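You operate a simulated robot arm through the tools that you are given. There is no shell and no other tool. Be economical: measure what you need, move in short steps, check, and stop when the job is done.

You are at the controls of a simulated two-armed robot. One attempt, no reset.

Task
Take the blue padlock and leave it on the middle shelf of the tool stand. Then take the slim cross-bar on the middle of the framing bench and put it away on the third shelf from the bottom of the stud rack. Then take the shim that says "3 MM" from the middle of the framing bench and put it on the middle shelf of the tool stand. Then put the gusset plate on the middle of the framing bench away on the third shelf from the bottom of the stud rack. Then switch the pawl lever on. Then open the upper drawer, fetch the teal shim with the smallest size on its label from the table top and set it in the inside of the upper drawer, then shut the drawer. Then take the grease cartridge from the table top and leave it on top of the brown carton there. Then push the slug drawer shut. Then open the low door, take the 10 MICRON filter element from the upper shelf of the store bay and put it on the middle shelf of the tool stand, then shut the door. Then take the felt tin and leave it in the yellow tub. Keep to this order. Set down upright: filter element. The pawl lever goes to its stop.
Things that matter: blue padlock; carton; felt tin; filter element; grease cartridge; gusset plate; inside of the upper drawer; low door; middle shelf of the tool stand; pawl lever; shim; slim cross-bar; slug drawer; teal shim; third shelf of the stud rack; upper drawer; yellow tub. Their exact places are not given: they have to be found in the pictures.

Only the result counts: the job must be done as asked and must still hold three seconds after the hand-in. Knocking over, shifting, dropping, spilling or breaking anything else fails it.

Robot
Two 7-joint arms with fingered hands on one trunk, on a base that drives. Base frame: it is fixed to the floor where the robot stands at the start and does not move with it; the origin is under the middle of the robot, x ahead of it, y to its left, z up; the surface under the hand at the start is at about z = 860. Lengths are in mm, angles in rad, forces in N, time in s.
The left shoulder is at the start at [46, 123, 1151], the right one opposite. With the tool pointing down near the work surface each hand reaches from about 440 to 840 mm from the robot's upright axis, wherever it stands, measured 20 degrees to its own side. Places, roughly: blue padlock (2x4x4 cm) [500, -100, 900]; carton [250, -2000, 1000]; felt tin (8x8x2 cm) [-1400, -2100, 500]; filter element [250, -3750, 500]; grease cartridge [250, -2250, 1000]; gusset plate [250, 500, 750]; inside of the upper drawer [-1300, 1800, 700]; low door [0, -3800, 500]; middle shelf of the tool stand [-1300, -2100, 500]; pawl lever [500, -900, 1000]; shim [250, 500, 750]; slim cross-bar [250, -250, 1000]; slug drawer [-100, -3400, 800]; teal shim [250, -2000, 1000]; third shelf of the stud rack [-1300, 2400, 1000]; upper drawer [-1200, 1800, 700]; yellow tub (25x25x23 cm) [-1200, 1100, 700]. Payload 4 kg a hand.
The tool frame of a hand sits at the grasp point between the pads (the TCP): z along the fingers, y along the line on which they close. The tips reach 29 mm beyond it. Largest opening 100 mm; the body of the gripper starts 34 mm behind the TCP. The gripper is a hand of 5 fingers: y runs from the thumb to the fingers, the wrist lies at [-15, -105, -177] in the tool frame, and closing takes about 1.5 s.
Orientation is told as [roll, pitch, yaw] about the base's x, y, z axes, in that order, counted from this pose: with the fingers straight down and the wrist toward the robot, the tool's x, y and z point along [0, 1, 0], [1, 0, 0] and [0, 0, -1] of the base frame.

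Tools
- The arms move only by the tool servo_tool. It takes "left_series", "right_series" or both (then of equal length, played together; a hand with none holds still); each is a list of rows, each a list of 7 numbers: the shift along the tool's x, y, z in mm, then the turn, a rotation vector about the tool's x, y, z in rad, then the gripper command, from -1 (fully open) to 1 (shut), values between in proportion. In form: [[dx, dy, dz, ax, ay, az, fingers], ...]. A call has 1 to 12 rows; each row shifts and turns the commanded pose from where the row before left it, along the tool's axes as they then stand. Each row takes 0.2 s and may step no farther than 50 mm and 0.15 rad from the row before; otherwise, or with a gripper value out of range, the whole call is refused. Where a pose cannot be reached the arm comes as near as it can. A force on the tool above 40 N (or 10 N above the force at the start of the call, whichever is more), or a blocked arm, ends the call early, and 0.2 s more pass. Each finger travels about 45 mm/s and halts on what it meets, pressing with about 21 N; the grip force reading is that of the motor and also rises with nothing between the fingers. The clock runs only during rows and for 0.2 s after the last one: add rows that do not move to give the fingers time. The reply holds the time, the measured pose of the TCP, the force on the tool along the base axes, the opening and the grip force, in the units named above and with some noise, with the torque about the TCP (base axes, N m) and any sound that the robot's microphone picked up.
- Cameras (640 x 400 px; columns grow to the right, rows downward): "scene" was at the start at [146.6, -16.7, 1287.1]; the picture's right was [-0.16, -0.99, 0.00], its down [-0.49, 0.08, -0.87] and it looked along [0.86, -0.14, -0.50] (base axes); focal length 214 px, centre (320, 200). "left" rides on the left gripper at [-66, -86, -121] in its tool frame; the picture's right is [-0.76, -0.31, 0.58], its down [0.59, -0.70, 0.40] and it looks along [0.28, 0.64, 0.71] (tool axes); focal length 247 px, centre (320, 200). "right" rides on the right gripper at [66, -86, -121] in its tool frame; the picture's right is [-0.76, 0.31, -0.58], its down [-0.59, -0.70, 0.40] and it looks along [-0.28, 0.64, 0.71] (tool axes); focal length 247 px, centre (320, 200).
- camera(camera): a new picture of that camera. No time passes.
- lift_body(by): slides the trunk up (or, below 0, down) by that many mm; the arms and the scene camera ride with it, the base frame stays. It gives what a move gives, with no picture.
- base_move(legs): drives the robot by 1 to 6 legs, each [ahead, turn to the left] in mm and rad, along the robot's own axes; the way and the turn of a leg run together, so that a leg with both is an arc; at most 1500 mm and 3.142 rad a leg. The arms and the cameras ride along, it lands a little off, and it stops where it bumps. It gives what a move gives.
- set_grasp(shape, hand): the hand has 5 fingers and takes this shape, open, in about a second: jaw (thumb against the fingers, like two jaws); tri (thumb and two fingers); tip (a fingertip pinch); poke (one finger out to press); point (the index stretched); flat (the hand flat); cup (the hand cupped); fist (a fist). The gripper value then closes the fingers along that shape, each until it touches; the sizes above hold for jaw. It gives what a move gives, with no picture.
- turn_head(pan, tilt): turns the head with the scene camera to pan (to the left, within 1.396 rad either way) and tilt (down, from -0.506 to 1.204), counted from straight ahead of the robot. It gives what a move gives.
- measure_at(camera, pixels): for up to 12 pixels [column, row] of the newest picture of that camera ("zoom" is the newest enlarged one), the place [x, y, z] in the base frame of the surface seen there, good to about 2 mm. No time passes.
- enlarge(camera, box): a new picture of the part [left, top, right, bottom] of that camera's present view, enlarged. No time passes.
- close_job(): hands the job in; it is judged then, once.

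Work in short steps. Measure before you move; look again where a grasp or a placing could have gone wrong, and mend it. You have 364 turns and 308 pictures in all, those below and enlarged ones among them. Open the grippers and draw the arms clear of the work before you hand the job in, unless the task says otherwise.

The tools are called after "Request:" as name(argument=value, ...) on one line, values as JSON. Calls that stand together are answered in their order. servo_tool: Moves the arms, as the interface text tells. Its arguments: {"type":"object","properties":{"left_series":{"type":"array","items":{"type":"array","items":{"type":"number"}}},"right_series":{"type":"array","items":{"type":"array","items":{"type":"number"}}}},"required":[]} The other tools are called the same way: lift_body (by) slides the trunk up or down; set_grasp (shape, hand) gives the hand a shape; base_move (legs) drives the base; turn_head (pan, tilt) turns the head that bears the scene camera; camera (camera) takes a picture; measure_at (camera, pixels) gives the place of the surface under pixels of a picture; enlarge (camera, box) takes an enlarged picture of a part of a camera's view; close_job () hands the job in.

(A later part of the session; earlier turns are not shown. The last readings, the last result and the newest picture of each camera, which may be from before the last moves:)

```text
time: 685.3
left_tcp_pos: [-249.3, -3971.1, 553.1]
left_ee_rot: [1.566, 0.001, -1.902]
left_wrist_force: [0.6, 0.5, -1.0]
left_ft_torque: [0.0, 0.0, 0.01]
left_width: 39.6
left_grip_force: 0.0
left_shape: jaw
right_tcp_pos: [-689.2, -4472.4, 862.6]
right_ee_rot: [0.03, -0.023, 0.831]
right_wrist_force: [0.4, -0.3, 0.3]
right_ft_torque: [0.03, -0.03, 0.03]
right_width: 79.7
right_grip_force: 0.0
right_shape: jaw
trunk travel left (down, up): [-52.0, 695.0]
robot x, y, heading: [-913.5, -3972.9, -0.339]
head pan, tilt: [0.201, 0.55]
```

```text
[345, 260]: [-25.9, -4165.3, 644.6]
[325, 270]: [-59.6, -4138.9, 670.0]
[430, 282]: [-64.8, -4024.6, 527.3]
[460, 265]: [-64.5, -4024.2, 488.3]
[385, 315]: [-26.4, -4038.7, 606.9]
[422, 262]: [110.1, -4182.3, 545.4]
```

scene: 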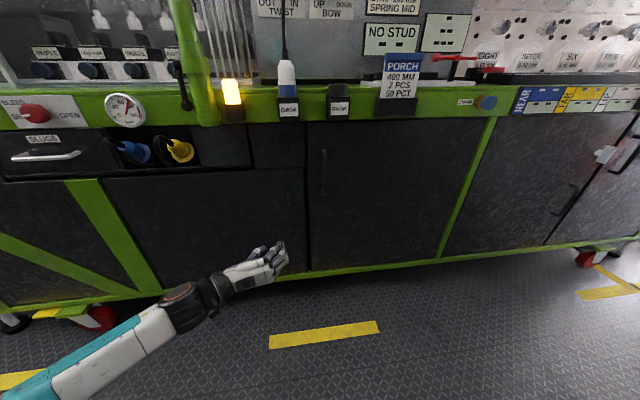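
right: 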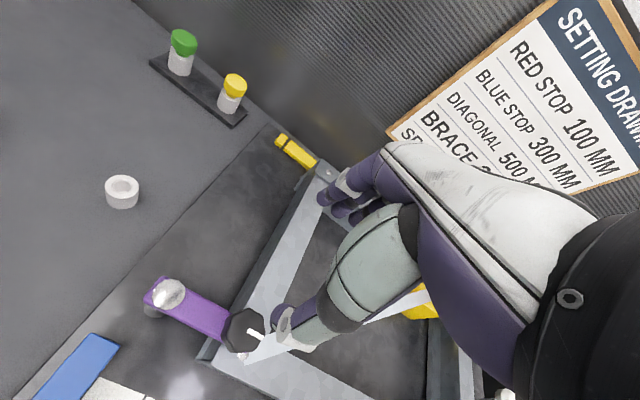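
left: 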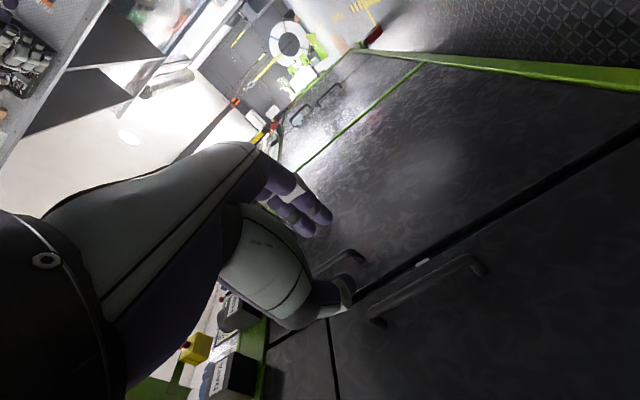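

I extend the arm 110 mm with a small lateral correction, then drive 60 mm.

Request:
servo_tool(left_series=[[0, -4, 36.7, 0, 0, 0, 0.1], [0, -4, 36.7, 0, 0, 0, 0.1], [0, -4, 36.7, 0, 0, 0, 0.1], [0, 0, 0, 0, 0, 0, 0.1]])

Request:
base_move(legs=[[50, 0]])

Request:
camera(camera="left")

```text
time: 686.3
left_tcp_pos: [-138.6, -3996.8, 555.1]
left_ee_rot: [1.564, 0.002, -1.903]
left_wrist_force: [-0.9, -0.3, 0.0]
left_ft_torque: [0.0, -0.07, 0.01]
left_width: 44.7
left_grip_force: 0.2
left_shape: jaw
right_tcp_pos: [-688.3, -4473.1, 863.8]
right_ee_rot: [0.029, -0.023, 0.833]
right_wrist_force: [0.4, 0.3, 0.7]
right_ft_torque: [-0.02, 0.02, -0.01]
right_width: 79.9
right_grip_force: 0.0
right_shape: jaw
trunk travel left (down, up): [-52.0, 695.0]
robot x, y, heading: [-911.8, -3976.9, -0.338]
head pan, tilt: [0.201, 0.55]
```

```text
time: 687.2
left_tcp_pos: [-94.3, -4011.3, 555.6]
left_ee_rot: [1.564, 0.001, -1.901]
left_wrist_force: [0.5, 0.6, 0.0]
left_ft_torque: [-0.02, 0.0, 0.01]
left_width: 44.7
left_grip_force: 0.0
left_shape: jaw
right_tcp_pos: [-644.8, -4487.2, 862.2]
right_ee_rot: [0.029, -0.023, 0.833]
right_wrist_force: [-0.5, 0.3, -0.5]
right_ft_torque: [0.02, 0.03, -0.02]
right_width: 80.0
right_grip_force: 0.1
right_shape: jaw
trunk travel left (down, up): [-52.0, 695.0]
robot x, y, heading: [-871.5, -3995.0, -0.339]
head pan, tilt: [0.201, 0.55]
```

```text
109 pictures are left
```

left: 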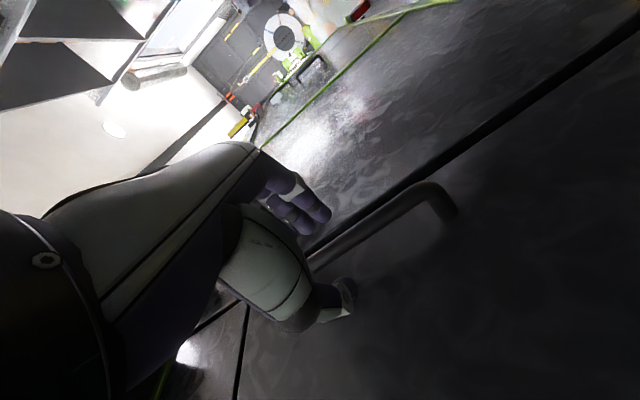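

The bar is lined up between thumb and fingers. I advance 26 mm and close.

Request:
servo_tool(left_series=[[0, 1, 14, 0, 0, 0, 0.1], [0, 0.8, 12, 0, 0, 0, 0.1], [0, 0, 0, 0, 0, 0, 0.5], [0, 0, 0, 0, 0, 0, 1], [0, 0, 0, 0, 0, 0, 1], [0, 0, 0, 0, 0, 0, 1], [0, 0, 0, 0, 0, 0, 1]])

Request:
camera(camera="left")

```text
time: 688.8
left_tcp_pos: [-70.9, -4023.2, 557.0]
left_ee_rot: [1.566, 0.002, -1.902]
left_wrist_force: [-0.3, -6.0, 0.0]
left_ft_torque: [0.1, -0.14, -0.07]
left_width: 5.2
left_grip_force: 21.2
left_shape: jaw
right_tcp_pos: [-643.5, -4489.0, 862.1]
right_ee_rot: [0.028, -0.023, 0.832]
right_wrist_force: [-0.7, 0.3, -0.2]
right_ft_torque: [-0.05, 0.0, -0.03]
right_width: 79.9
right_grip_force: 0.1
right_shape: jaw
trunk travel left (down, up): [-52.0, 695.0]
robot x, y, heading: [-873.8, -3992.0, -0.339]
head pan, tilt: [0.201, 0.55]
```

```text
108 pictures are left
```

left: 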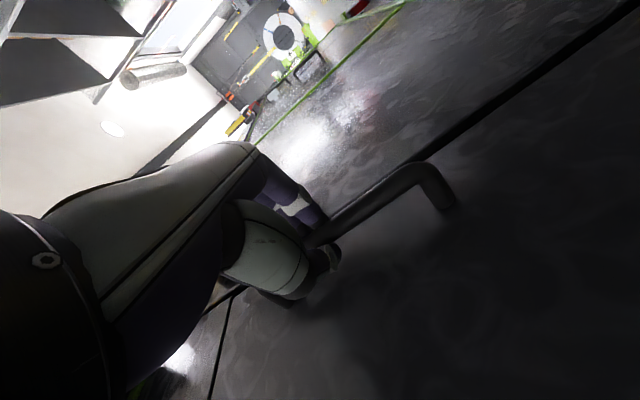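

Gripped. I pull the handle along the door's arc (hinge at y ≈ −3505), first 0.3 rad.

Request:
servo_tool(left_series=[[0, 5.7, -25.4, 0, 0, 0, 1], [0, 5.7, -25.4, 0, 0, 0, 1], [0, 3.1, -25.9, 0, 0, 0, 1], [0, 3.1, -25.9, 0, 0, 0, 1], [0, 0.6, -26, 0, 0, 0, 1], [0, 0.6, -26, 0, 0, 0, 1]])

Request:
camera(camera="scene")

```text
time: 690.2
left_tcp_pos: [-223.4, -3987.4, 557.4]
left_ee_rot: [1.565, 0.003, -1.9]
left_wrist_force: [0.0, 1.0, -0.9]
left_ft_torque: [0.08, -0.04, -0.03]
left_width: 5.5
left_grip_force: 21.1
left_shape: jaw
right_tcp_pos: [-644.8, -4486.9, 863.2]
right_ee_rot: [0.029, -0.023, 0.832]
right_wrist_force: [0.1, 1.0, -0.6]
right_ft_torque: [0.01, 0.02, 0.0]
right_width: 79.6
right_grip_force: 0.0
right_shape: jaw
trunk travel left (down, up): [-52.0, 695.0]
robot x, y, heading: [-874.1, -3995.2, -0.334]
head pan, tilt: [0.201, 0.55]
```

```text
107 pictures are left
```

scene: 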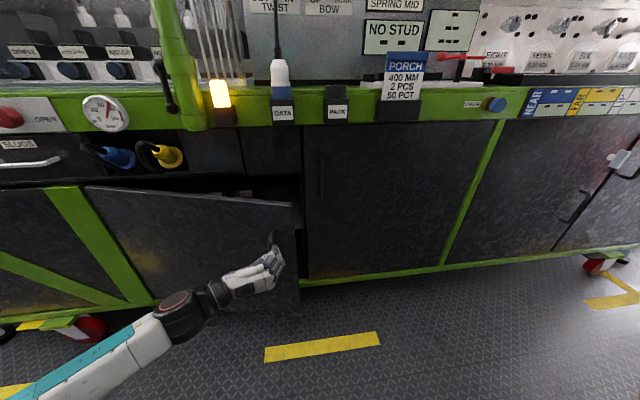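

The door swings open. I continue: 52 mm by the arm, then 100 mm by the base with lateral corrections.

Request:
servo_tool(left_series=[[0, -2, -26, 0, 0, 0, 1], [0, -2, -26, 0, 0, 0, 1], [0, -5, 0, 0, 0, 0, 1]])

Request:
base_move(legs=[[-50, 0]])

Request:
servo_tool(left_series=[[0, -6, 0, 0, 0, 0, 1], [0, -6, 0, 0, 0, 0, 1]])

Request:
base_move(legs=[[-50, 0]])

Request:
camera(camera="scene")

```text
time: 691.0
left_tcp_pos: [-270.9, -3965.4, 558.0]
left_ee_rot: [1.564, 0.001, -1.906]
left_wrist_force: [-4.3, -9.1, -2.6]
left_ft_torque: [0.22, -0.04, -0.18]
left_width: 5.8
left_grip_force: 20.7
left_shape: jaw
right_tcp_pos: [-644.6, -4488.7, 862.6]
right_ee_rot: [0.028, -0.022, 0.832]
right_wrist_force: [-0.7, -0.4, -0.3]
right_ft_torque: [-0.01, -0.01, 0.01]
right_width: 80.1
right_grip_force: 0.1
right_shape: jaw
trunk travel left (down, up): [-52.0, 695.0]
robot x, y, heading: [-872.3, -3994.3, -0.341]
head pan, tilt: [0.201, 0.55]
```

```text
time: 692.0
left_tcp_pos: [-313.0, -3944.7, 556.4]
left_ee_rot: [1.565, 0.001, -1.895]
left_wrist_force: [6.9, 11.5, 2.2]
left_ft_torque: [0.02, -0.03, 0.14]
left_width: 5.9
left_grip_force: 20.8
left_shape: jaw
right_tcp_pos: [-687.9, -4470.4, 863.2]
right_ee_rot: [0.03, -0.022, 0.836]
right_wrist_force: [0.3, -0.2, 0.2]
right_ft_torque: [0.02, -0.03, 0.01]
right_width: 79.9
right_grip_force: 0.1
right_shape: jaw
trunk travel left (down, up): [-52.0, 695.0]
robot x, y, heading: [-919.5, -3978.6, -0.335]
head pan, tilt: [0.201, 0.55]
```

```text
time: 692.5
left_tcp_pos: [-311.7, -3936.9, 557.4]
left_ee_rot: [1.566, 0.001, -1.903]
left_wrist_force: [-11.6, -19.2, -0.7]
left_ft_torque: [0.18, -0.1, -0.31]
left_width: 5.7
left_grip_force: 21.0
left_shape: jaw
right_tcp_pos: [-688.9, -4471.0, 862.1]
right_ee_rot: [0.029, -0.021, 0.837]
right_wrist_force: [0.8, 0.5, 0.1]
right_ft_torque: [-0.02, 0.01, 0.05]
right_width: 80.1
right_grip_force: 0.2
right_shape: jaw
trunk travel left (down, up): [-52.0, 695.0]
robot x, y, heading: [-913.3, -3975.6, -0.329]
head pan, tilt: [0.201, 0.55]
```

```text
time: 693.5
left_tcp_pos: [-356.0, -3915.3, 556.4]
left_ee_rot: [1.564, 0.005, -1.888]
left_wrist_force: [12.4, 16.6, 0.7]
left_ft_torque: [-0.04, 0.0, 0.18]
left_width: 6.4
left_grip_force: 20.7
left_shape: jaw
right_tcp_pos: [-734.9, -4452.3, 864.6]
right_ee_rot: [0.027, -0.021, 0.838]
right_wrist_force: [1.0, -0.2, 0.8]
right_ft_torque: [0.0, 0.0, -0.01]
right_width: 80.1
right_grip_force: 0.0
right_shape: jaw
trunk travel left (down, up): [-52.0, 695.0]
robot x, y, heading: [-961.9, -3959.7, -0.341]
head pan, tilt: [0.201, 0.55]
```

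```text
106 pictures are left
```

scene: 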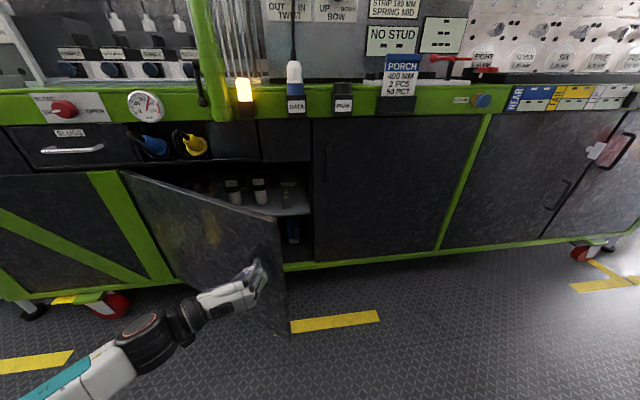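

The door is at about 35°; inside I see bottles and filters on the upper shelf. I release the handle and back off 45 mm, to then push the door further from its inner edge.

Request:
servo_tool(left_series=[[0, 0, 0, 0, 0, 0, 0.4], [0, 0, 0, 0, 0, 0, 0], [0, 0, 0, 0, 0, 0, -0.2], [0, 0, 0, 0, 0, 0, -0.2], [0, 0, -12, 0, 0, 0, -0.2], [0, 0, -12, 0, 0, 0, -0.2]])

Request:
base_move(legs=[[-40, 0]])

Request:
camera(camera="left")

Request:
camera(camera="scene")

```text
time: 694.9
left_tcp_pos: [-379.0, -3907.8, 558.2]
left_ee_rot: [1.564, 0.008, -1.887]
left_wrist_force: [-0.3, -0.5, -0.2]
left_ft_torque: [0.01, -0.03, -0.02]
left_width: 59.6
left_grip_force: 0.0
left_shape: jaw
right_tcp_pos: [-736.2, -4453.6, 863.9]
right_ee_rot: [0.027, -0.023, 0.835]
right_wrist_force: [0.6, 0.8, -0.5]
right_ft_torque: [0.01, 0.0, 0.0]
right_width: 80.3
right_grip_force: 0.1
right_shape: jaw
trunk travel left (down, up): [-52.0, 695.0]
robot x, y, heading: [-971.5, -3962.0, -0.341]
head pan, tilt: [0.201, 0.55]
```

```text
time: 695.8
left_tcp_pos: [-389.1, -3906.1, 558.3]
left_ee_rot: [1.568, 0.005, -1.888]
left_wrist_force: [-0.1, 0.5, 0.0]
left_ft_torque: [0.01, 0.02, 0.0]
left_width: 59.8
left_grip_force: 0.0
left_shape: jaw
right_tcp_pos: [-745.5, -4451.4, 863.5]
right_ee_rot: [0.028, -0.023, 0.837]
right_wrist_force: [-0.3, 0.8, 0.1]
right_ft_torque: [0.0, -0.05, 0.01]
right_width: 80.2
right_grip_force: 0.0
right_shape: jaw
trunk travel left (down, up): [-52.0, 695.0]
robot x, y, heading: [-974.4, -3956.9, -0.34]
head pan, tilt: [0.201, 0.55]
stopped in leg 1: the robot was blocked; the commanded pose is now the measured one
```

```text
105 pictures are left
```

left: 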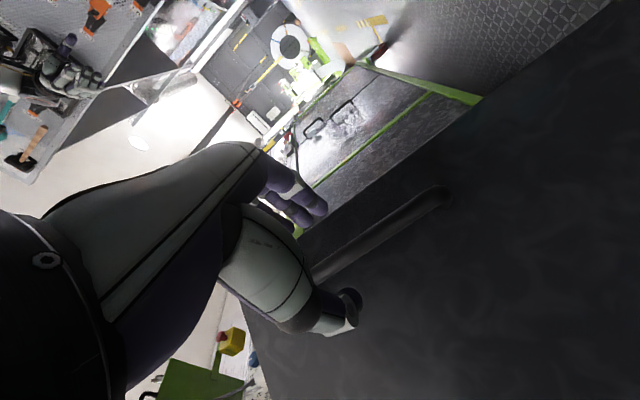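

```text
104 pictures are left
```

scene: 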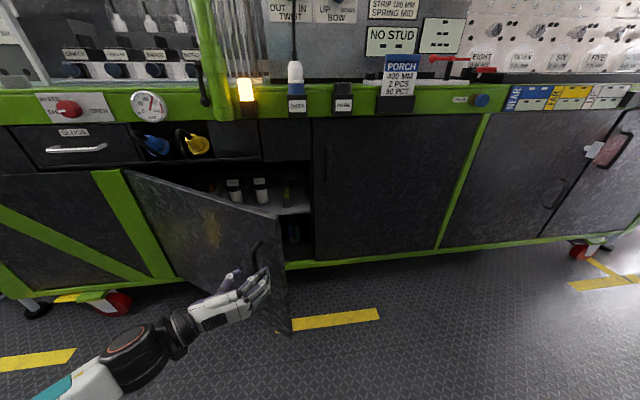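

I close the fingers, then turn the base right so the hand passes to the right of the door's edge.

Request:
servo_tool(left_series=[[0, 0, -8, 0, 0, 0, -0.2], [0, 0, 0, 0, 0, 0, -0.2]])

Request:
base_move(legs=[[0, -0.34]])

Request:
camera(camera="scene")

```text
time: 696.4
left_tcp_pos: [-395.5, -3901.9, 558.2]
left_ee_rot: [1.567, 0.006, -1.889]
left_wrist_force: [-0.3, 0.0, 0.2]
left_ft_torque: [0.0, -0.02, -0.02]
left_width: 59.8
left_grip_force: 0.0
left_shape: jaw
right_tcp_pos: [-745.2, -4450.0, 863.9]
right_ee_rot: [0.028, -0.024, 0.836]
right_wrist_force: [-0.2, -0.2, -0.1]
right_ft_torque: [0.0, 0.0, -0.01]
right_width: 80.0
right_grip_force: 0.1
right_shape: jaw
trunk travel left (down, up): [-52.0, 695.0]
robot x, y, heading: [-974.6, -3957.0, -0.339]
head pan, tilt: [0.201, 0.55]
```

```text
time: 697.7
left_tcp_pos: [-397.7, -4059.3, 554.9]
left_ee_rot: [1.562, 0.004, -2.157]
left_wrist_force: [0.1, -0.4, -0.6]
left_ft_torque: [-0.02, -0.01, -0.03]
left_width: 60.2
left_grip_force: 0.0
left_shape: jaw
right_tcp_pos: [-880.5, -4495.7, 862.4]
right_ee_rot: [0.026, -0.021, 0.567]
right_wrist_force: [0.7, 0.2, 0.3]
right_ft_torque: [0.01, 0.03, 0.04]
right_width: 80.1
right_grip_force: 0.1
right_shape: jaw
trunk travel left (down, up): [-52.0, 695.0]
robot x, y, heading: [-974.4, -3960.4, -0.521]
head pan, tilt: [0.201, 0.55]
stopped in leg 1: the robot was blocked; the commanded pose is now the measured one
```

```text
103 pictures are left
```

scene: 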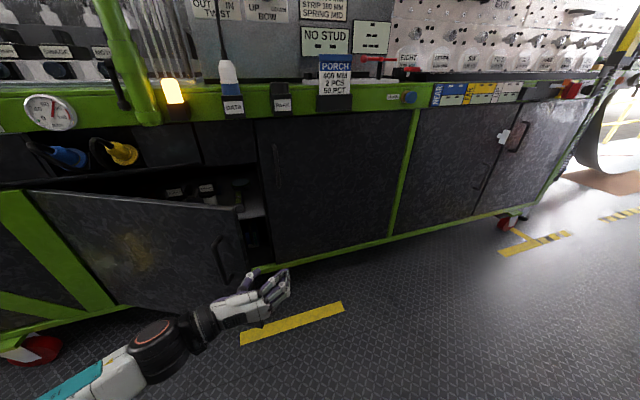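

I measure the door's edge and interior from here.

Request:
measure_at(camera="scene", pixels=[[237, 210], [248, 262], [222, 262], [100, 200], [245, 215], [205, 190], [175, 192], [262, 275]])

Request:
enlarge(camera="scene", box=[130, 150, 300, 310])

```text
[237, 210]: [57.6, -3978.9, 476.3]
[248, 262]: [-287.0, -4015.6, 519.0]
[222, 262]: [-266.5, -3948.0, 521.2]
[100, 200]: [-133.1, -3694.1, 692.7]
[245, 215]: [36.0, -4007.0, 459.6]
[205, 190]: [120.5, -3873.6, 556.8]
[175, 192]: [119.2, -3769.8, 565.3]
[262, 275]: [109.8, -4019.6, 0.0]
```

```text
2.50 times, centred on (215, 230) of scene
```

zoom: 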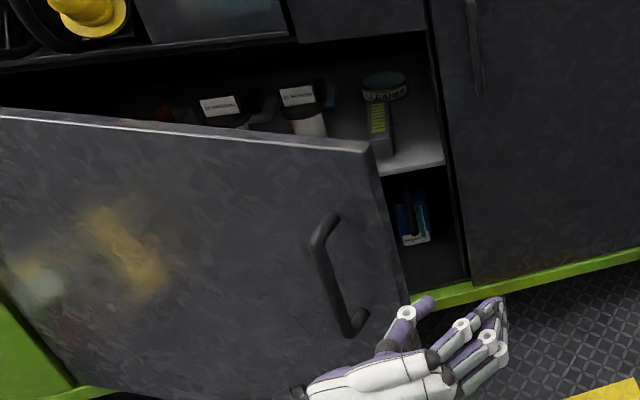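

Door edge at (−287, −4016). I close the hand, drive 140 mm forward past the edge, then turn left to sweep the door open.

Request:
servo_tool(left_series=[[0, 20, 0, 0, 0, 0, 0.5], [0, 20, 0, 0, 0, 0, 1], [0, 0, 0, 0, 0, 0, 1], [0, 0, 0, 0, 0, 0, 1]])

Request:
base_move(legs=[[150, 0]])

Request:
camera(camera="scene")

```text
time: 698.7
left_tcp_pos: [-418.7, -4091.9, 556.1]
left_ee_rot: [1.564, 0.008, -2.158]
left_wrist_force: [-0.2, -0.3, 0.1]
left_ft_torque: [-0.02, -0.01, -0.01]
left_width: 0.0
left_grip_force: 9.3
left_shape: jaw
right_tcp_pos: [-882.1, -4496.1, 863.8]
right_ee_rot: [0.025, -0.021, 0.568]
right_wrist_force: [0.7, -0.6, -0.1]
right_ft_torque: [0.01, 0.0, -0.02]
right_width: 80.0
right_grip_force: 0.2
right_shape: jaw
trunk travel left (down, up): [-52.0, 695.0]
robot x, y, heading: [-969.4, -3957.6, -0.522]
head pan, tilt: [0.201, 0.55]
```

```text
time: 700.1
left_tcp_pos: [-290.3, -4165.3, 556.7]
left_ee_rot: [1.565, 0.008, -2.155]
left_wrist_force: [-0.6, -0.1, 0.6]
left_ft_torque: [-0.01, 0.0, -0.01]
left_width: 0.0
left_grip_force: 20.7
left_shape: jaw
right_tcp_pos: [-752.5, -4570.9, 864.5]
right_ee_rot: [0.026, -0.022, 0.567]
right_wrist_force: [-0.4, -0.6, 0.3]
right_ft_torque: [0.03, 0.0, 0.01]
right_width: 79.9
right_grip_force: 0.1
right_shape: jaw
trunk travel left (down, up): [-52.0, 695.0]
robot x, y, heading: [-842.5, -4031.3, -0.523]
head pan, tilt: [0.201, 0.55]
```

```text
101 pictures are left
```

scene: 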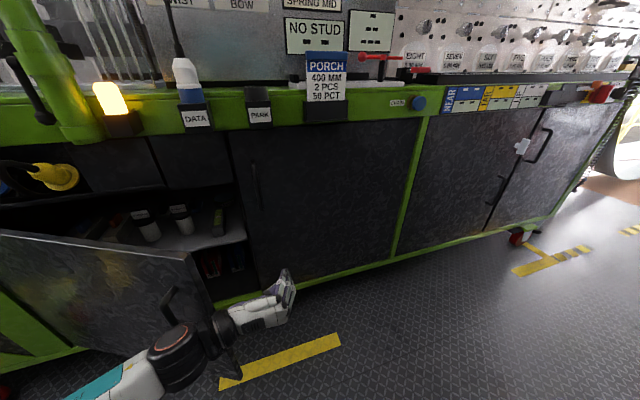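

The hand must be a bit deeper to catch the edge. I drive 90 mm more and then turn left.

Request:
base_move(legs=[[90, 0], [0, 0.4]])

Request:
camera(camera="scene")

```text
time: 702.0
left_tcp_pos: [-201.6, -4092.6, 558.2]
left_ee_rot: [1.563, -0.007, -1.954]
left_wrist_force: [-0.5, -0.8, 0.5]
left_ft_torque: [0.05, 0.01, 0.06]
left_width: 0.0
left_grip_force: 20.6
left_shape: jaw
right_tcp_pos: [-558.0, -4583.4, 863.0]
right_ee_rot: [0.026, -0.021, 0.785]
right_wrist_force: [0.0, -0.3, 0.5]
right_ft_torque: [0.02, -0.01, -0.03]
right_width: 80.1
right_grip_force: 0.1
right_shape: jaw
trunk travel left (down, up): [-52.0, 695.0]
robot x, y, heading: [-762.9, -4078.8, -0.302]
head pan, tilt: [0.201, 0.55]
stopped in leg 2: the force on the tool passed its limit at 75 N (the readings are from after the stop); the commanded pose is now the measured one
```

```text
100 pictures are left
```

scene: 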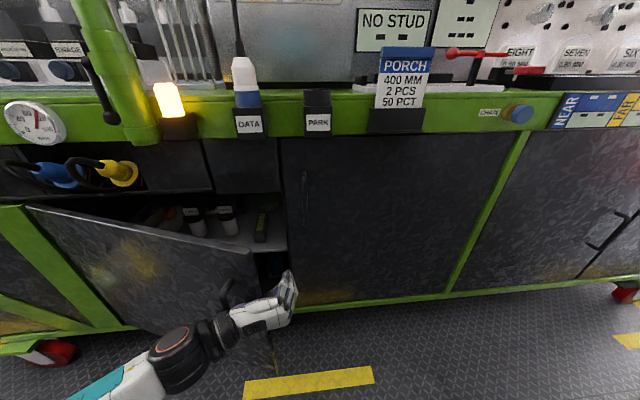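

Contact with the door (force limit). I check the geometry: measure the edge again and continue with small turns.

Request:
base_move(legs=[[0, 0.1]])

Request:
camera(camera="left")

Request:
camera(camera="scene")

```text
time: 702.8
left_tcp_pos: [-209.6, -4089.0, 558.3]
left_ee_rot: [1.56, -0.025, -1.957]
left_wrist_force: [-1.3, -2.9, -0.9]
left_ft_torque: [-0.06, -0.03, 0.18]
left_width: 0.0
left_grip_force: 21.1
left_shape: jaw
right_tcp_pos: [-548.8, -4581.0, 863.8]
right_ee_rot: [0.024, -0.019, 0.805]
right_wrist_force: [0.5, 1.0, -0.2]
right_ft_torque: [0.04, 0.02, 0.01]
right_width: 80.1
right_grip_force: 0.0
right_shape: jaw
trunk travel left (down, up): [-52.0, 695.0]
robot x, y, heading: [-761.8, -4077.8, -0.287]
head pan, tilt: [0.201, 0.55]
stopped in leg 1: the force on the tool passed its limit at 59 N (the readings are from after the stop); the commanded pose is now the measured one
```

```text
99 pictures are left
```

left: 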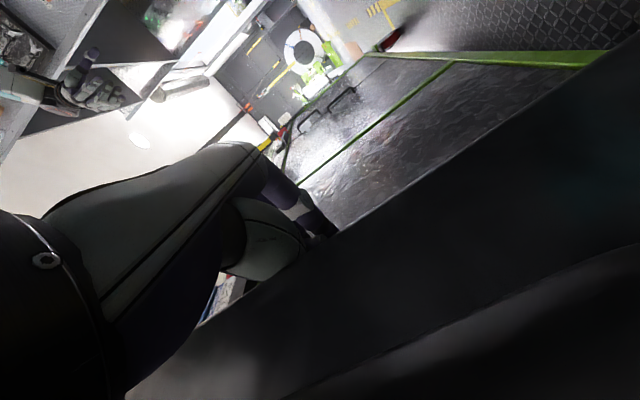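

```text
98 pictures are left
```

scene: 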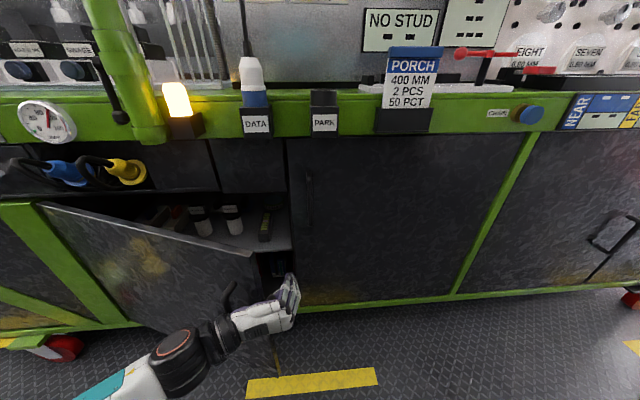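

The push angle is poor (hand side pushes along the door). I re-approach from further right so that the hand's side pushes outward: back away right, drive, and turn left again.

Request:
base_move(legs=[[0, -1.06], [265, 0], [0, 1.55]])

Request:
camera(camera="scene")

```text
time: 711.3
left_tcp_pos: [-209.2, -4085.3, 559.2]
left_ee_rot: [1.562, -0.022, -1.455]
left_wrist_force: [-0.4, -1.1, 0.1]
left_ft_torque: [-0.02, 0.03, 0.01]
left_width: 0.0
left_grip_force: 20.8
left_shape: jaw
right_tcp_pos: [-271.0, -4679.8, 863.8]
right_ee_rot: [0.026, -0.022, 1.305]
right_wrist_force: [-1.0, -0.4, 0.0]
right_ft_torque: [0.0, 0.0, 0.01]
right_width: 80.0
right_grip_force: 0.0
right_shape: jaw
trunk travel left (down, up): [-52.0, 695.0]
robot x, y, heading: [-701.0, -4338.9, 0.218]
head pan, tilt: [0.201, 0.55]
```

```text
97 pictures are left
```

scene: 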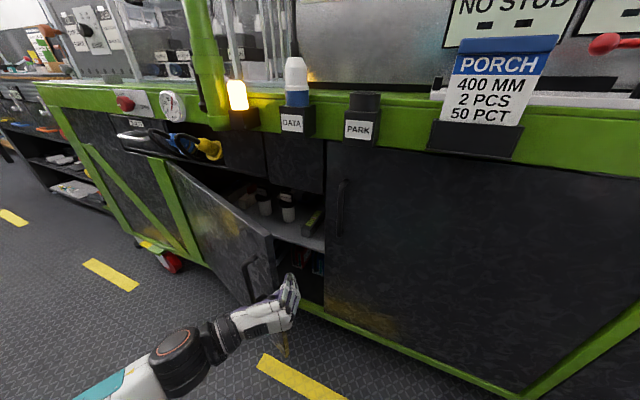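

Now the geometry is right. I turn left in steps.

Request:
base_move(legs=[[0, 0.45]])

Request:
camera(camera="scene")

```text
time: 712.4
left_tcp_pos: [-244.3, -4049.5, 559.6]
left_ee_rot: [1.559, -0.041, -1.383]
left_wrist_force: [-3.4, -8.3, 1.4]
left_ft_torque: [0.16, -0.06, -0.22]
left_width: 0.2
left_grip_force: 20.3
left_shape: jaw
right_tcp_pos: [-237.5, -4633.2, 864.3]
right_ee_rot: [0.024, -0.021, 1.413]
right_wrist_force: [0.1, -0.3, -0.8]
right_ft_torque: [-0.01, 0.0, 0.02]
right_width: 80.2
right_grip_force: 0.1
right_shape: jaw
trunk travel left (down, up): [-52.0, 695.0]
robot x, y, heading: [-698.2, -4339.5, 0.317]
head pan, tilt: [0.201, 0.55]
stopped in leg 1: the force on the tool passed its limit at 48 N (the readings are from after the stop); the commanded pose is now the measured one
```

```text
96 pictures are left
```

scene: 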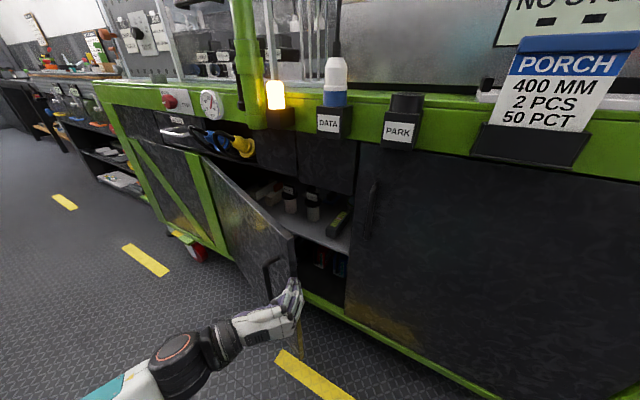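

I continue with slow arm motion instead: push +y with a little retreat.

Request:
servo_tool(left_series=[[0, -8, -2, 0, 0, 0, 1], [0, -8, -2, 0, 0, 0, 1], [0, -8, -2, 0, 0, 0, 1], [0, -8, -2, 0, 0, 0, 1], [0, -8, -2, 0, 0, 0, 1], [0, -8, -2, 0, 0, 0, 1], [0, -8, -2, 0, 0, 0, 1], [0, -8, -2, 0, 0, 0, 1], [0, -8, -2, 0, 0, 0, 1], [0, -8, -2, 0, 0, 0, 1]])

Request:
camera(camera="scene")

```text
time: 713.0
left_tcp_pos: [-253.6, -4043.9, 556.9]
left_ee_rot: [1.56, -0.048, -1.404]
left_wrist_force: [-6.2, -15.4, 2.3]
left_ft_torque: [0.26, -0.09, -0.41]
left_width: 0.0
left_grip_force: 21.1
left_shape: jaw
right_tcp_pos: [-237.7, -4635.3, 865.5]
right_ee_rot: [0.026, -0.022, 1.41]
right_wrist_force: [0.1, 0.9, -0.5]
right_ft_torque: [-0.02, 0.03, 0.02]
right_width: 80.2
right_grip_force: 0.1
right_shape: jaw
trunk travel left (down, up): [-52.0, 695.0]
robot x, y, heading: [-698.6, -4336.1, 0.311]
head pan, tilt: [0.201, 0.55]
stopped in row 3 (left hand): the force on the tool passed its limit at 43 N (the readings are from after the stop); the commanded pose is now the measured one
```

```text
95 pictures are left
```

scene: 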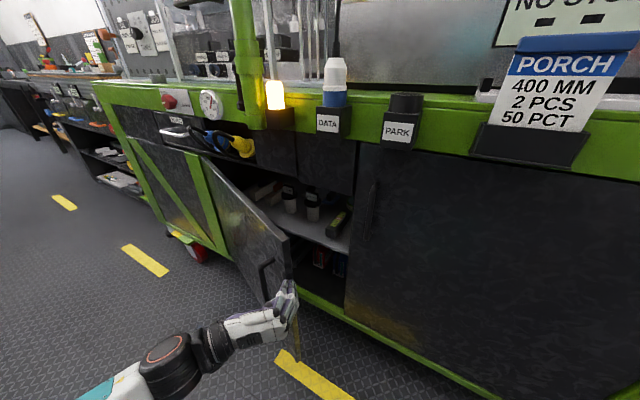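

The hand was pressing on the door's end face. I need to get the hand behind the door: a stance at (−480, −4432), heading 0.7. First I retract and raise the right arm so it stays clear of the machine, and pull the left away.

Request:
servo_tool(left_series=[[0, 10, 0, 0, 0, 0, 1], [0, 10, 0, 0, 0, 0, 1], [0, 10, 0, 0, 0, 0, 1], [0, 0, 0, 0, 0, 0, 1], [0, 0, 0, 0, 0, 0, 1], [0, 0, 0, 0, 0, 0, 1]], right_series=[[30, -15, -30, 0, 0, 0, 1], [30, -15, -30, 0, 0, 0, 1], [30, -15, -30, 0, 0, 0, 1], [30, -15, -30, 0, 0, 0, 1], [30, -15, -30, 0, 0, 0, 1], [30, -15, -30, 0, 0, 0, 1]])

Request:
base_move(legs=[[-100, 0], [0, -0.95]])

```text
time: 714.4
left_tcp_pos: [-248.2, -4068.4, 558.1]
left_ee_rot: [1.556, -0.047, -1.397]
left_wrist_force: [0.1, 0.3, -0.3]
left_ft_torque: [0.01, -0.02, 0.03]
left_width: 0.0
left_grip_force: 21.4
left_shape: jaw
right_tcp_pos: [-404.8, -4688.6, 1026.3]
right_ee_rot: [0.024, -0.019, 1.41]
right_wrist_force: [0.1, 0.6, -0.2]
right_ft_torque: [0.0, -0.03, -0.02]
right_width: 0.0
right_grip_force: 21.1
right_shape: jaw
right hand out of reach, approached as far as the arm can: row 6
trunk travel left (down, up): [-52.0, 695.0]
robot x, y, heading: [-697.8, -4344.6, 0.318]
head pan, tilt: [0.201, 0.55]
```

```text
time: 718.1
left_tcp_pos: [-309.4, -4578.4, 557.5]
left_ee_rot: [1.555, -0.046, -2.343]
left_wrist_force: [-0.4, 0.0, -1.7]
left_ft_torque: [0.01, 0.01, 0.02]
left_width: 0.0
left_grip_force: 20.9
left_shape: jaw
right_tcp_pos: [-903.4, -4815.5, 1025.6]
right_ee_rot: [0.025, -0.02, 0.464]
right_wrist_force: [0.7, 0.3, 0.3]
right_ft_torque: [0.0, -0.01, -0.04]
right_width: 0.0
right_grip_force: 21.2
right_shape: jaw
trunk travel left (down, up): [-52.0, 695.0]
robot x, y, heading: [-790.4, -4375.4, -0.633]
head pan, tilt: [0.201, 0.55]
```

Request:
base_move(legs=[[0, -0.342], [225, 0], [0, 1.675]])

Request:
turn_head(pan=0.2, tilt=0.6)

Request:
camera(camera="scene")

```text
time: 725.0
left_tcp_pos: [-345.6, -4140.0, 558.2]
left_ee_rot: [1.557, -0.045, -1.033]
left_wrist_force: [0.3, 0.3, -0.2]
left_ft_torque: [0.02, 0.01, -0.01]
left_width: 0.1
left_grip_force: 20.6
left_shape: jaw
right_tcp_pos: [-268.4, -4774.6, 1025.3]
right_ee_rot: [0.023, -0.022, 1.776]
right_wrist_force: [0.3, -0.5, 0.1]
right_ft_torque: [0.02, 0.01, -0.01]
right_width: 0.0
right_grip_force: 20.6
right_shape: jaw
trunk travel left (down, up): [-52.0, 695.0]
robot x, y, heading: [-663.3, -4557.9, 0.68]
head pan, tilt: [0.201, 0.55]
```

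```text
time: 725.6
left_tcp_pos: [-346.1, -4139.3, 559.0]
left_ee_rot: [1.557, -0.046, -1.032]
left_wrist_force: [-0.3, -0.1, 0.0]
left_ft_torque: [-0.02, -0.01, -0.03]
left_width: 0.1
left_grip_force: 20.9
left_shape: jaw
right_tcp_pos: [-268.3, -4774.9, 1024.8]
right_ee_rot: [0.024, -0.021, 1.777]
right_wrist_force: [-0.6, 0.2, -0.6]
right_ft_torque: [-0.02, -0.04, 0.02]
right_width: 0.0
right_grip_force: 21.0
right_shape: jaw
trunk travel left (down, up): [-52.0, 695.0]
robot x, y, heading: [-668.8, -4553.6, 0.683]
head pan, tilt: [0.201, 0.6]
```

```text
94 pictures are left
```

scene: 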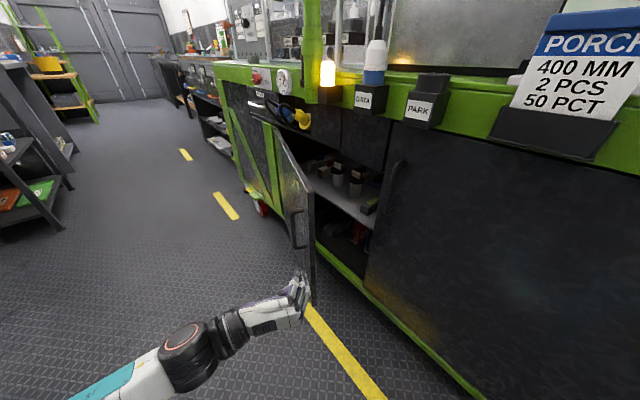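

I measure the door's edge and interior from this good angle.

Request:
measure_at(camera="scene", pixels=[[311, 200], [312, 280], [305, 195], [280, 150], [352, 170], [336, 165], [320, 160], [372, 205], [340, 200], [296, 240]])

Request:
enlarge(camera="scene", box=[270, 120, 410, 290])

```text
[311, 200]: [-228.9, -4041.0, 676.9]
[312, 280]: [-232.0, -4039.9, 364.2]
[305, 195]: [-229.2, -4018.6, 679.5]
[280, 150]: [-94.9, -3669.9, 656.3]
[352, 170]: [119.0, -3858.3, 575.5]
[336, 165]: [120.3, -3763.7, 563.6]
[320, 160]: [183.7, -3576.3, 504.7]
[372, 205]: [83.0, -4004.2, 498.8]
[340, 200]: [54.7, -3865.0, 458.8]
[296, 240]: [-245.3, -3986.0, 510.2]
```

```text
2.35 times, centred on (340, 205) of scene
```

zoom: 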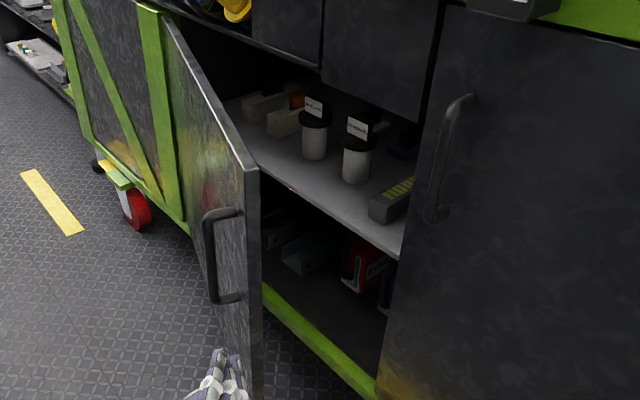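

Edge at (−229, −4041); the two filters stand at (120, −3764) and (119, −3858) on the shelf at z 459. I shift the hand right and forward, then drive 200 mm so that it is behind the door.

Request:
servo_tool(left_series=[[0, 25, 19, 0, 0, 0, 1], [0, 25, 19, 0, 0, 0, 1], [0, 0, 0, 0, 0, 0, 1]])

Request:
base_move(legs=[[190, 0]])

Request:
camera(camera="scene")

```text
time: 726.4
left_tcp_pos: [-287.2, -4163.9, 560.3]
left_ee_rot: [1.556, -0.044, -1.033]
left_wrist_force: [-0.6, -0.5, 0.1]
left_ft_torque: [0.02, 0.0, 0.0]
left_width: 0.0
left_grip_force: 21.3
left_shape: jaw
right_tcp_pos: [-268.4, -4774.4, 1025.3]
right_ee_rot: [0.024, -0.018, 1.778]
right_wrist_force: [0.6, 0.0, 0.3]
right_ft_torque: [-0.01, -0.05, 0.0]
right_width: 0.2
right_grip_force: 20.7
right_shape: jaw
trunk travel left (down, up): [-52.0, 695.0]
robot x, y, heading: [-668.7, -4555.1, 0.682]
head pan, tilt: [0.201, 0.6]
```

```text
time: 728.0
left_tcp_pos: [-136.5, -4044.3, 561.1]
left_ee_rot: [1.556, -0.046, -1.033]
left_wrist_force: [-1.4, 0.3, -0.6]
left_ft_torque: [0.02, 0.03, 0.01]
left_width: 0.2
left_grip_force: 20.5
left_shape: jaw
right_tcp_pos: [-119.6, -4655.3, 1024.6]
right_ee_rot: [0.025, -0.02, 1.775]
right_wrist_force: [-1.0, 0.5, -0.6]
right_ft_torque: [0.03, 0.01, 0.03]
right_width: 0.1
right_grip_force: 21.2
right_shape: jaw
trunk travel left (down, up): [-52.0, 695.0]
robot x, y, heading: [-517.3, -4435.0, 0.678]
head pan, tilt: [0.201, 0.6]
```

```text
92 pictures are left
```

scene: 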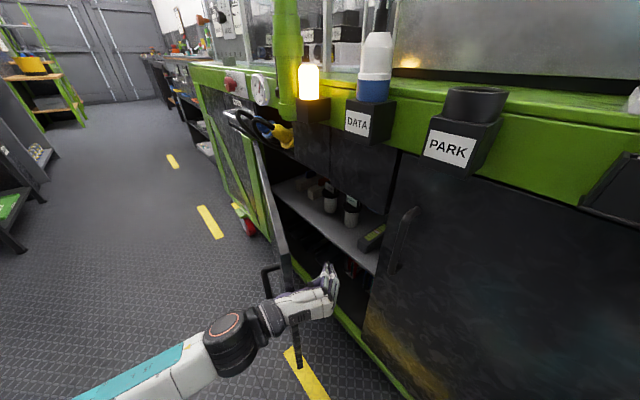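

The hand is behind the door. I pull the right hand further back from the machine, then turn left to swing the door.

Request:
servo_tool(right_series=[[35, 0, 0, 0, 0, 0, 1], [35, 0, 0, 0, 0, 0, 1], [35, 0, 0, 0, 0, 0, 1], [35, 0, 0, 0, 0, 0, 1]])

Request:
base_move(legs=[[0, 0.25]])

Request:
camera(camera="scene")

```text
time: 729.0
left_tcp_pos: [-138.0, -4044.2, 561.1]
left_ee_rot: [1.557, -0.045, -1.033]
left_wrist_force: [0.1, 0.4, 0.5]
left_ft_torque: [0.01, 0.04, 0.04]
left_width: 0.0
left_grip_force: 20.6
left_shape: jaw
right_tcp_pos: [-130.6, -4656.8, 1026.6]
right_ee_rot: [0.022, -0.021, 1.771]
right_wrist_force: [0.3, 0.0, 0.6]
right_ft_torque: [-0.02, -0.01, 0.01]
right_width: 0.0
right_grip_force: 20.8
right_shape: jaw
right hand out of reach, approached as far as the arm can: row 1, 2, 3, 4
trunk travel left (down, up): [-52.0, 695.0]
robot x, y, heading: [-519.0, -4432.6, 0.686]
head pan, tilt: [0.201, 0.6]
```

```text
time: 729.9
left_tcp_pos: [-178.6, -4015.6, 559.0]
left_ee_rot: [1.554, -0.055, -0.948]
left_wrist_force: [0.2, -1.2, -0.5]
left_ft_torque: [0.02, 0.04, 0.15]
left_width: 0.2
left_grip_force: 21.2
left_shape: jaw
right_tcp_pos: [-110.6, -4618.1, 1025.6]
right_ee_rot: [0.022, -0.021, 1.874]
right_wrist_force: [0.3, 0.7, -0.1]
right_ft_torque: [0.02, -0.02, 0.02]
right_width: 0.1
right_grip_force: 21.0
right_shape: jaw
trunk travel left (down, up): [-52.0, 695.0]
robot x, y, heading: [-518.2, -4436.3, 0.773]
head pan, tilt: [0.201, 0.6]
stopped in leg 1: the robot was blocked; the commanded pose is now the measured one
```

```text
91 pictures are left
```

scene: 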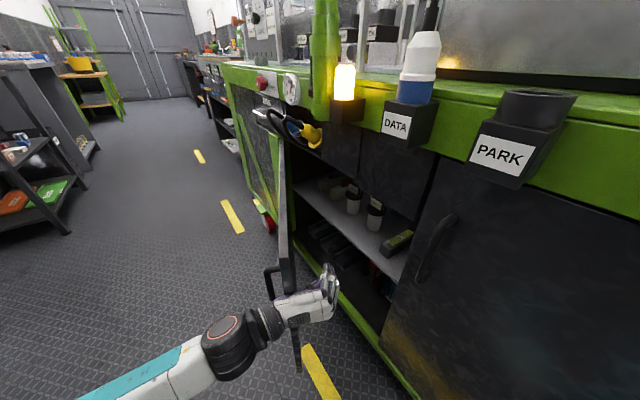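

Door moved some; the base is blocked (its side near the machine). I push left with the arm.

Request:
servo_tool(left_series=[[0, -10, 0, 0, 0, 0, 1], [0, -12, 0, 0, 0, 0, 1], [0, -12, 0, 0, 0, 0, 1], [0, -12, 0, 0, 0, 0, 1], [0, -12, 0, 0, 0, 0, 1], [0, -12, 0, 0, 0, 0, 1], [0, -12, 0, 0, 0, 0, 1], [0, -12, 0, 0, 0, 0, 1], [0, -12, 0, 0, 0, 0, 1], [0, -12, 0, 0, 0, 0, 1]])

Request:
camera(camera="scene")

```text
time: 730.4
left_tcp_pos: [-186.5, -4011.5, 560.7]
left_ee_rot: [1.554, -0.063, -0.962]
left_wrist_force: [-3.5, -7.6, 4.9]
left_ft_torque: [-0.03, 0.24, 0.77]
left_width: 0.0
left_grip_force: 20.9
left_shape: jaw
right_tcp_pos: [-112.1, -4617.9, 1027.1]
right_ee_rot: [0.022, -0.02, 1.875]
right_wrist_force: [0.2, 0.4, -0.2]
right_ft_torque: [0.03, 0.02, -0.03]
right_width: 0.1
right_grip_force: 21.3
right_shape: jaw
trunk travel left (down, up): [-52.0, 695.0]
robot x, y, heading: [-521.8, -4437.6, 0.772]
head pan, tilt: [0.201, 0.6]
stopped in row 2 (left hand): the force on the tool passed its limit at 46 N (the readings are from after the stop); the commanded pose is now the measured one
```

```text
90 pictures are left
```

scene: 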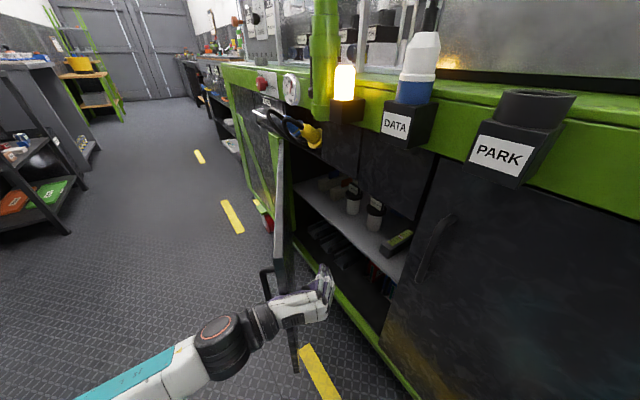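

The hand straddles the door edge and jams. Better: grasp the handle again from the other side, where a straight reverse follows the door's arc. I back out first.

Request:
base_move(legs=[[-220, 0]])

Request:
camera(camera="scene")

Request:
measure_at(camera="scene", pixels=[[320, 160], [318, 280], [308, 215], [290, 150]])

```text
time: 732.1
left_tcp_pos: [-342.1, -4164.5, 558.8]
left_ee_rot: [1.553, -0.063, -0.96]
left_wrist_force: [-0.3, 0.0, 0.8]
left_ft_torque: [0.02, -0.02, 0.03]
left_width: 0.0
left_grip_force: 21.1
left_shape: jaw
right_tcp_pos: [-268.3, -4771.2, 1024.5]
right_ee_rot: [0.023, -0.021, 1.873]
right_wrist_force: [0.2, -0.9, -0.4]
right_ft_torque: [0.0, -0.01, 0.02]
right_width: 0.0
right_grip_force: 20.8
right_shape: jaw
trunk travel left (down, up): [-52.0, 695.0]
robot x, y, heading: [-678.2, -4584.4, 0.771]
head pan, tilt: [0.201, 0.6]
```

```text
89 pictures are left
```

scene: 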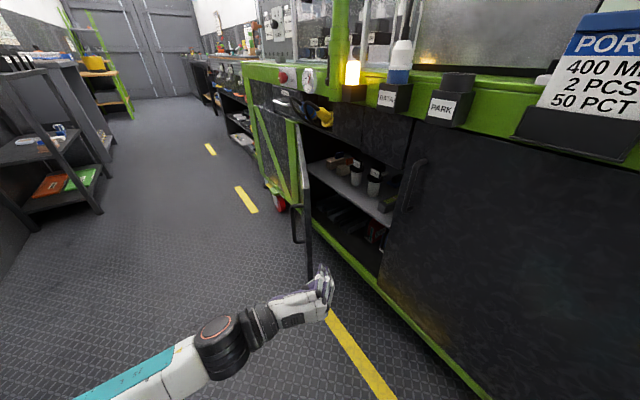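

```text
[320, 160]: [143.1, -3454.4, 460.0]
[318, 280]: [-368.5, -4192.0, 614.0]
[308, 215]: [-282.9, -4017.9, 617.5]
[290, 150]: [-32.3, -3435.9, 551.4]
```

Edge at (−283, −4018). I straighten the hand's yaw, extend a bit, and drive around to (−781, −3475), heading −0.87.

Request:
servo_tool(left_series=[[0, 0, 0, 0.085, 0, 0, 0.5], [0, 0, 0, 0.085, 0, 0, 0.1], [0, 0, 30, 0, 0, 0, 0.1], [0, 0, 30, 0, 0, 0, 0.1], [0, 0, 0, 0, 0, 0, 0.1]])

Request:
base_move(legs=[[0, 0.892], [1114, 0]])

Request:
base_move(legs=[[0, -2.533]])

Request:
camera(camera="scene")

Request:
camera(camera="left")

```text
time: 733.3
left_tcp_pos: [-298.3, -4121.9, 558.3]
left_ee_rot: [1.542, -0.059, -0.792]
left_wrist_force: [-0.1, 0.7, -0.7]
left_ft_torque: [0.0, 0.0, 0.03]
left_width: 44.4
left_grip_force: 0.0
left_shape: jaw
right_tcp_pos: [-268.1, -4770.7, 1026.0]
right_ee_rot: [0.024, -0.022, 1.872]
right_wrist_force: [0.3, 0.8, -0.1]
right_ft_torque: [-0.06, -0.01, 0.01]
right_width: 0.2
right_grip_force: 20.8
right_shape: jaw
trunk travel left (down, up): [-52.0, 695.0]
robot x, y, heading: [-673.4, -4589.3, 0.769]
head pan, tilt: [0.201, 0.6]
```

```text
time: 741.3
left_tcp_pos: [-922.3, -2910.6, 556.8]
left_ee_rot: [1.541, -0.06, 0.113]
left_wrist_force: [-0.4, -0.3, 0.1]
left_ft_torque: [0.02, 0.0, 0.01]
left_width: 44.7
left_grip_force: 0.1
left_shape: jaw
right_tcp_pos: [-395.3, -3288.1, 1025.5]
right_ee_rot: [0.022, -0.02, 2.775]
right_wrist_force: [0.9, -0.3, -0.5]
right_ft_torque: [-0.01, 0.02, 0.02]
right_width: 0.1
right_grip_force: 21.0
right_shape: jaw
trunk travel left (down, up): [-52.0, 695.0]
robot x, y, heading: [-788.8, -3498.3, 1.673]
head pan, tilt: [0.201, 0.6]
```

```text
time: 747.9
left_tcp_pos: [-355.8, -3909.7, 558.5]
left_ee_rot: [1.542, -0.059, -2.443]
left_wrist_force: [0.5, 0.1, -0.1]
left_ft_torque: [0.0, -0.01, 0.01]
left_width: 44.6
left_grip_force: 0.2
left_shape: jaw
right_tcp_pos: [-1003.5, -3887.5, 1024.9]
right_ee_rot: [0.023, -0.019, 0.217]
right_wrist_force: [-0.2, -0.7, -0.8]
right_ft_torque: [0.02, -0.02, 0.02]
right_width: 0.0
right_grip_force: 20.9
right_shape: jaw
trunk travel left (down, up): [-52.0, 695.0]
robot x, y, heading: [-789.9, -3495.0, -0.886]
head pan, tilt: [0.201, 0.6]
```

```text
88 pictures are left
```

scene: 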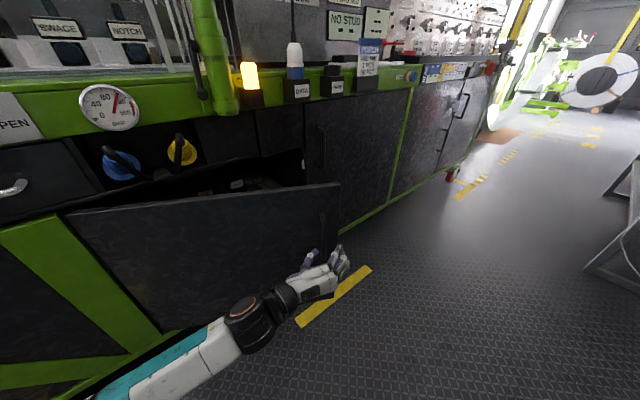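

```text
87 pictures are left
```

left: 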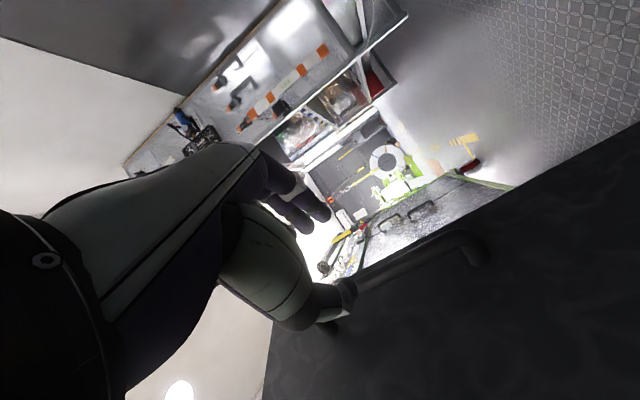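

The bar is close to the thumb. I measure it.

Request:
measure_at(camera="left", pixels=[[380, 278], [410, 262], [440, 247], [470, 245], [500, 300]])

```text
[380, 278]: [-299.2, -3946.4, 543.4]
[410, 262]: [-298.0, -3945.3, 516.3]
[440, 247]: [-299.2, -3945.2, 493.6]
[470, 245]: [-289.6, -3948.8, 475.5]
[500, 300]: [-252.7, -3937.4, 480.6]
```

Bar is 24 mm left of the hand's line and 69 mm ahead. I shift left and advance, then close.

Request:
servo_tool(left_series=[[0, -12, 0, 0, 0, 0, 0], [0, -12, 0, 0, 0, 0, 0], [0, 0, 20, 0, 0, 0, 0], [0, 0, 20, 0, 0, 0, 0], [0, 0, 20, 0, 0, 0, 0], [0, 0, 0, 0, 0, 0, 0]])

Request:
camera(camera="left")

```text
time: 749.3
left_tcp_pos: [-298.5, -3939.9, 556.1]
left_ee_rot: [1.542, -0.061, -2.443]
left_wrist_force: [-0.4, 0.4, 0.4]
left_ft_torque: [-0.02, 0.0, 0.01]
left_width: 49.8
left_grip_force: 0.1
left_shape: jaw
right_tcp_pos: [-1005.2, -3886.5, 1024.7]
right_ee_rot: [0.022, -0.021, 0.22]
right_wrist_force: [-0.8, -0.4, 0.4]
right_ft_torque: [0.02, -0.02, 0.01]
right_width: 0.2
right_grip_force: 21.1
right_shape: jaw
trunk travel left (down, up): [-52.0, 695.0]
robot x, y, heading: [-787.7, -3496.0, -0.88]
head pan, tilt: [0.201, 0.6]
```

```text
86 pictures are left
```

left: 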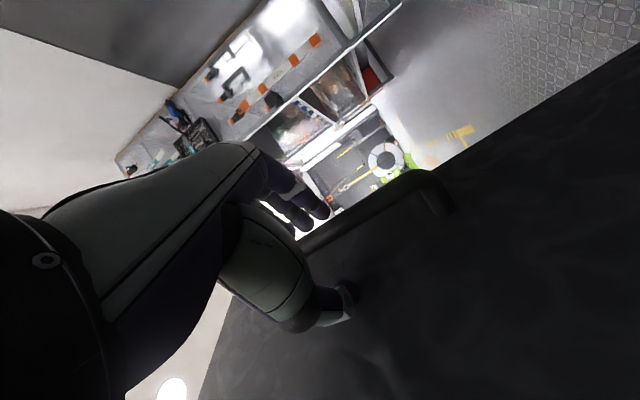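

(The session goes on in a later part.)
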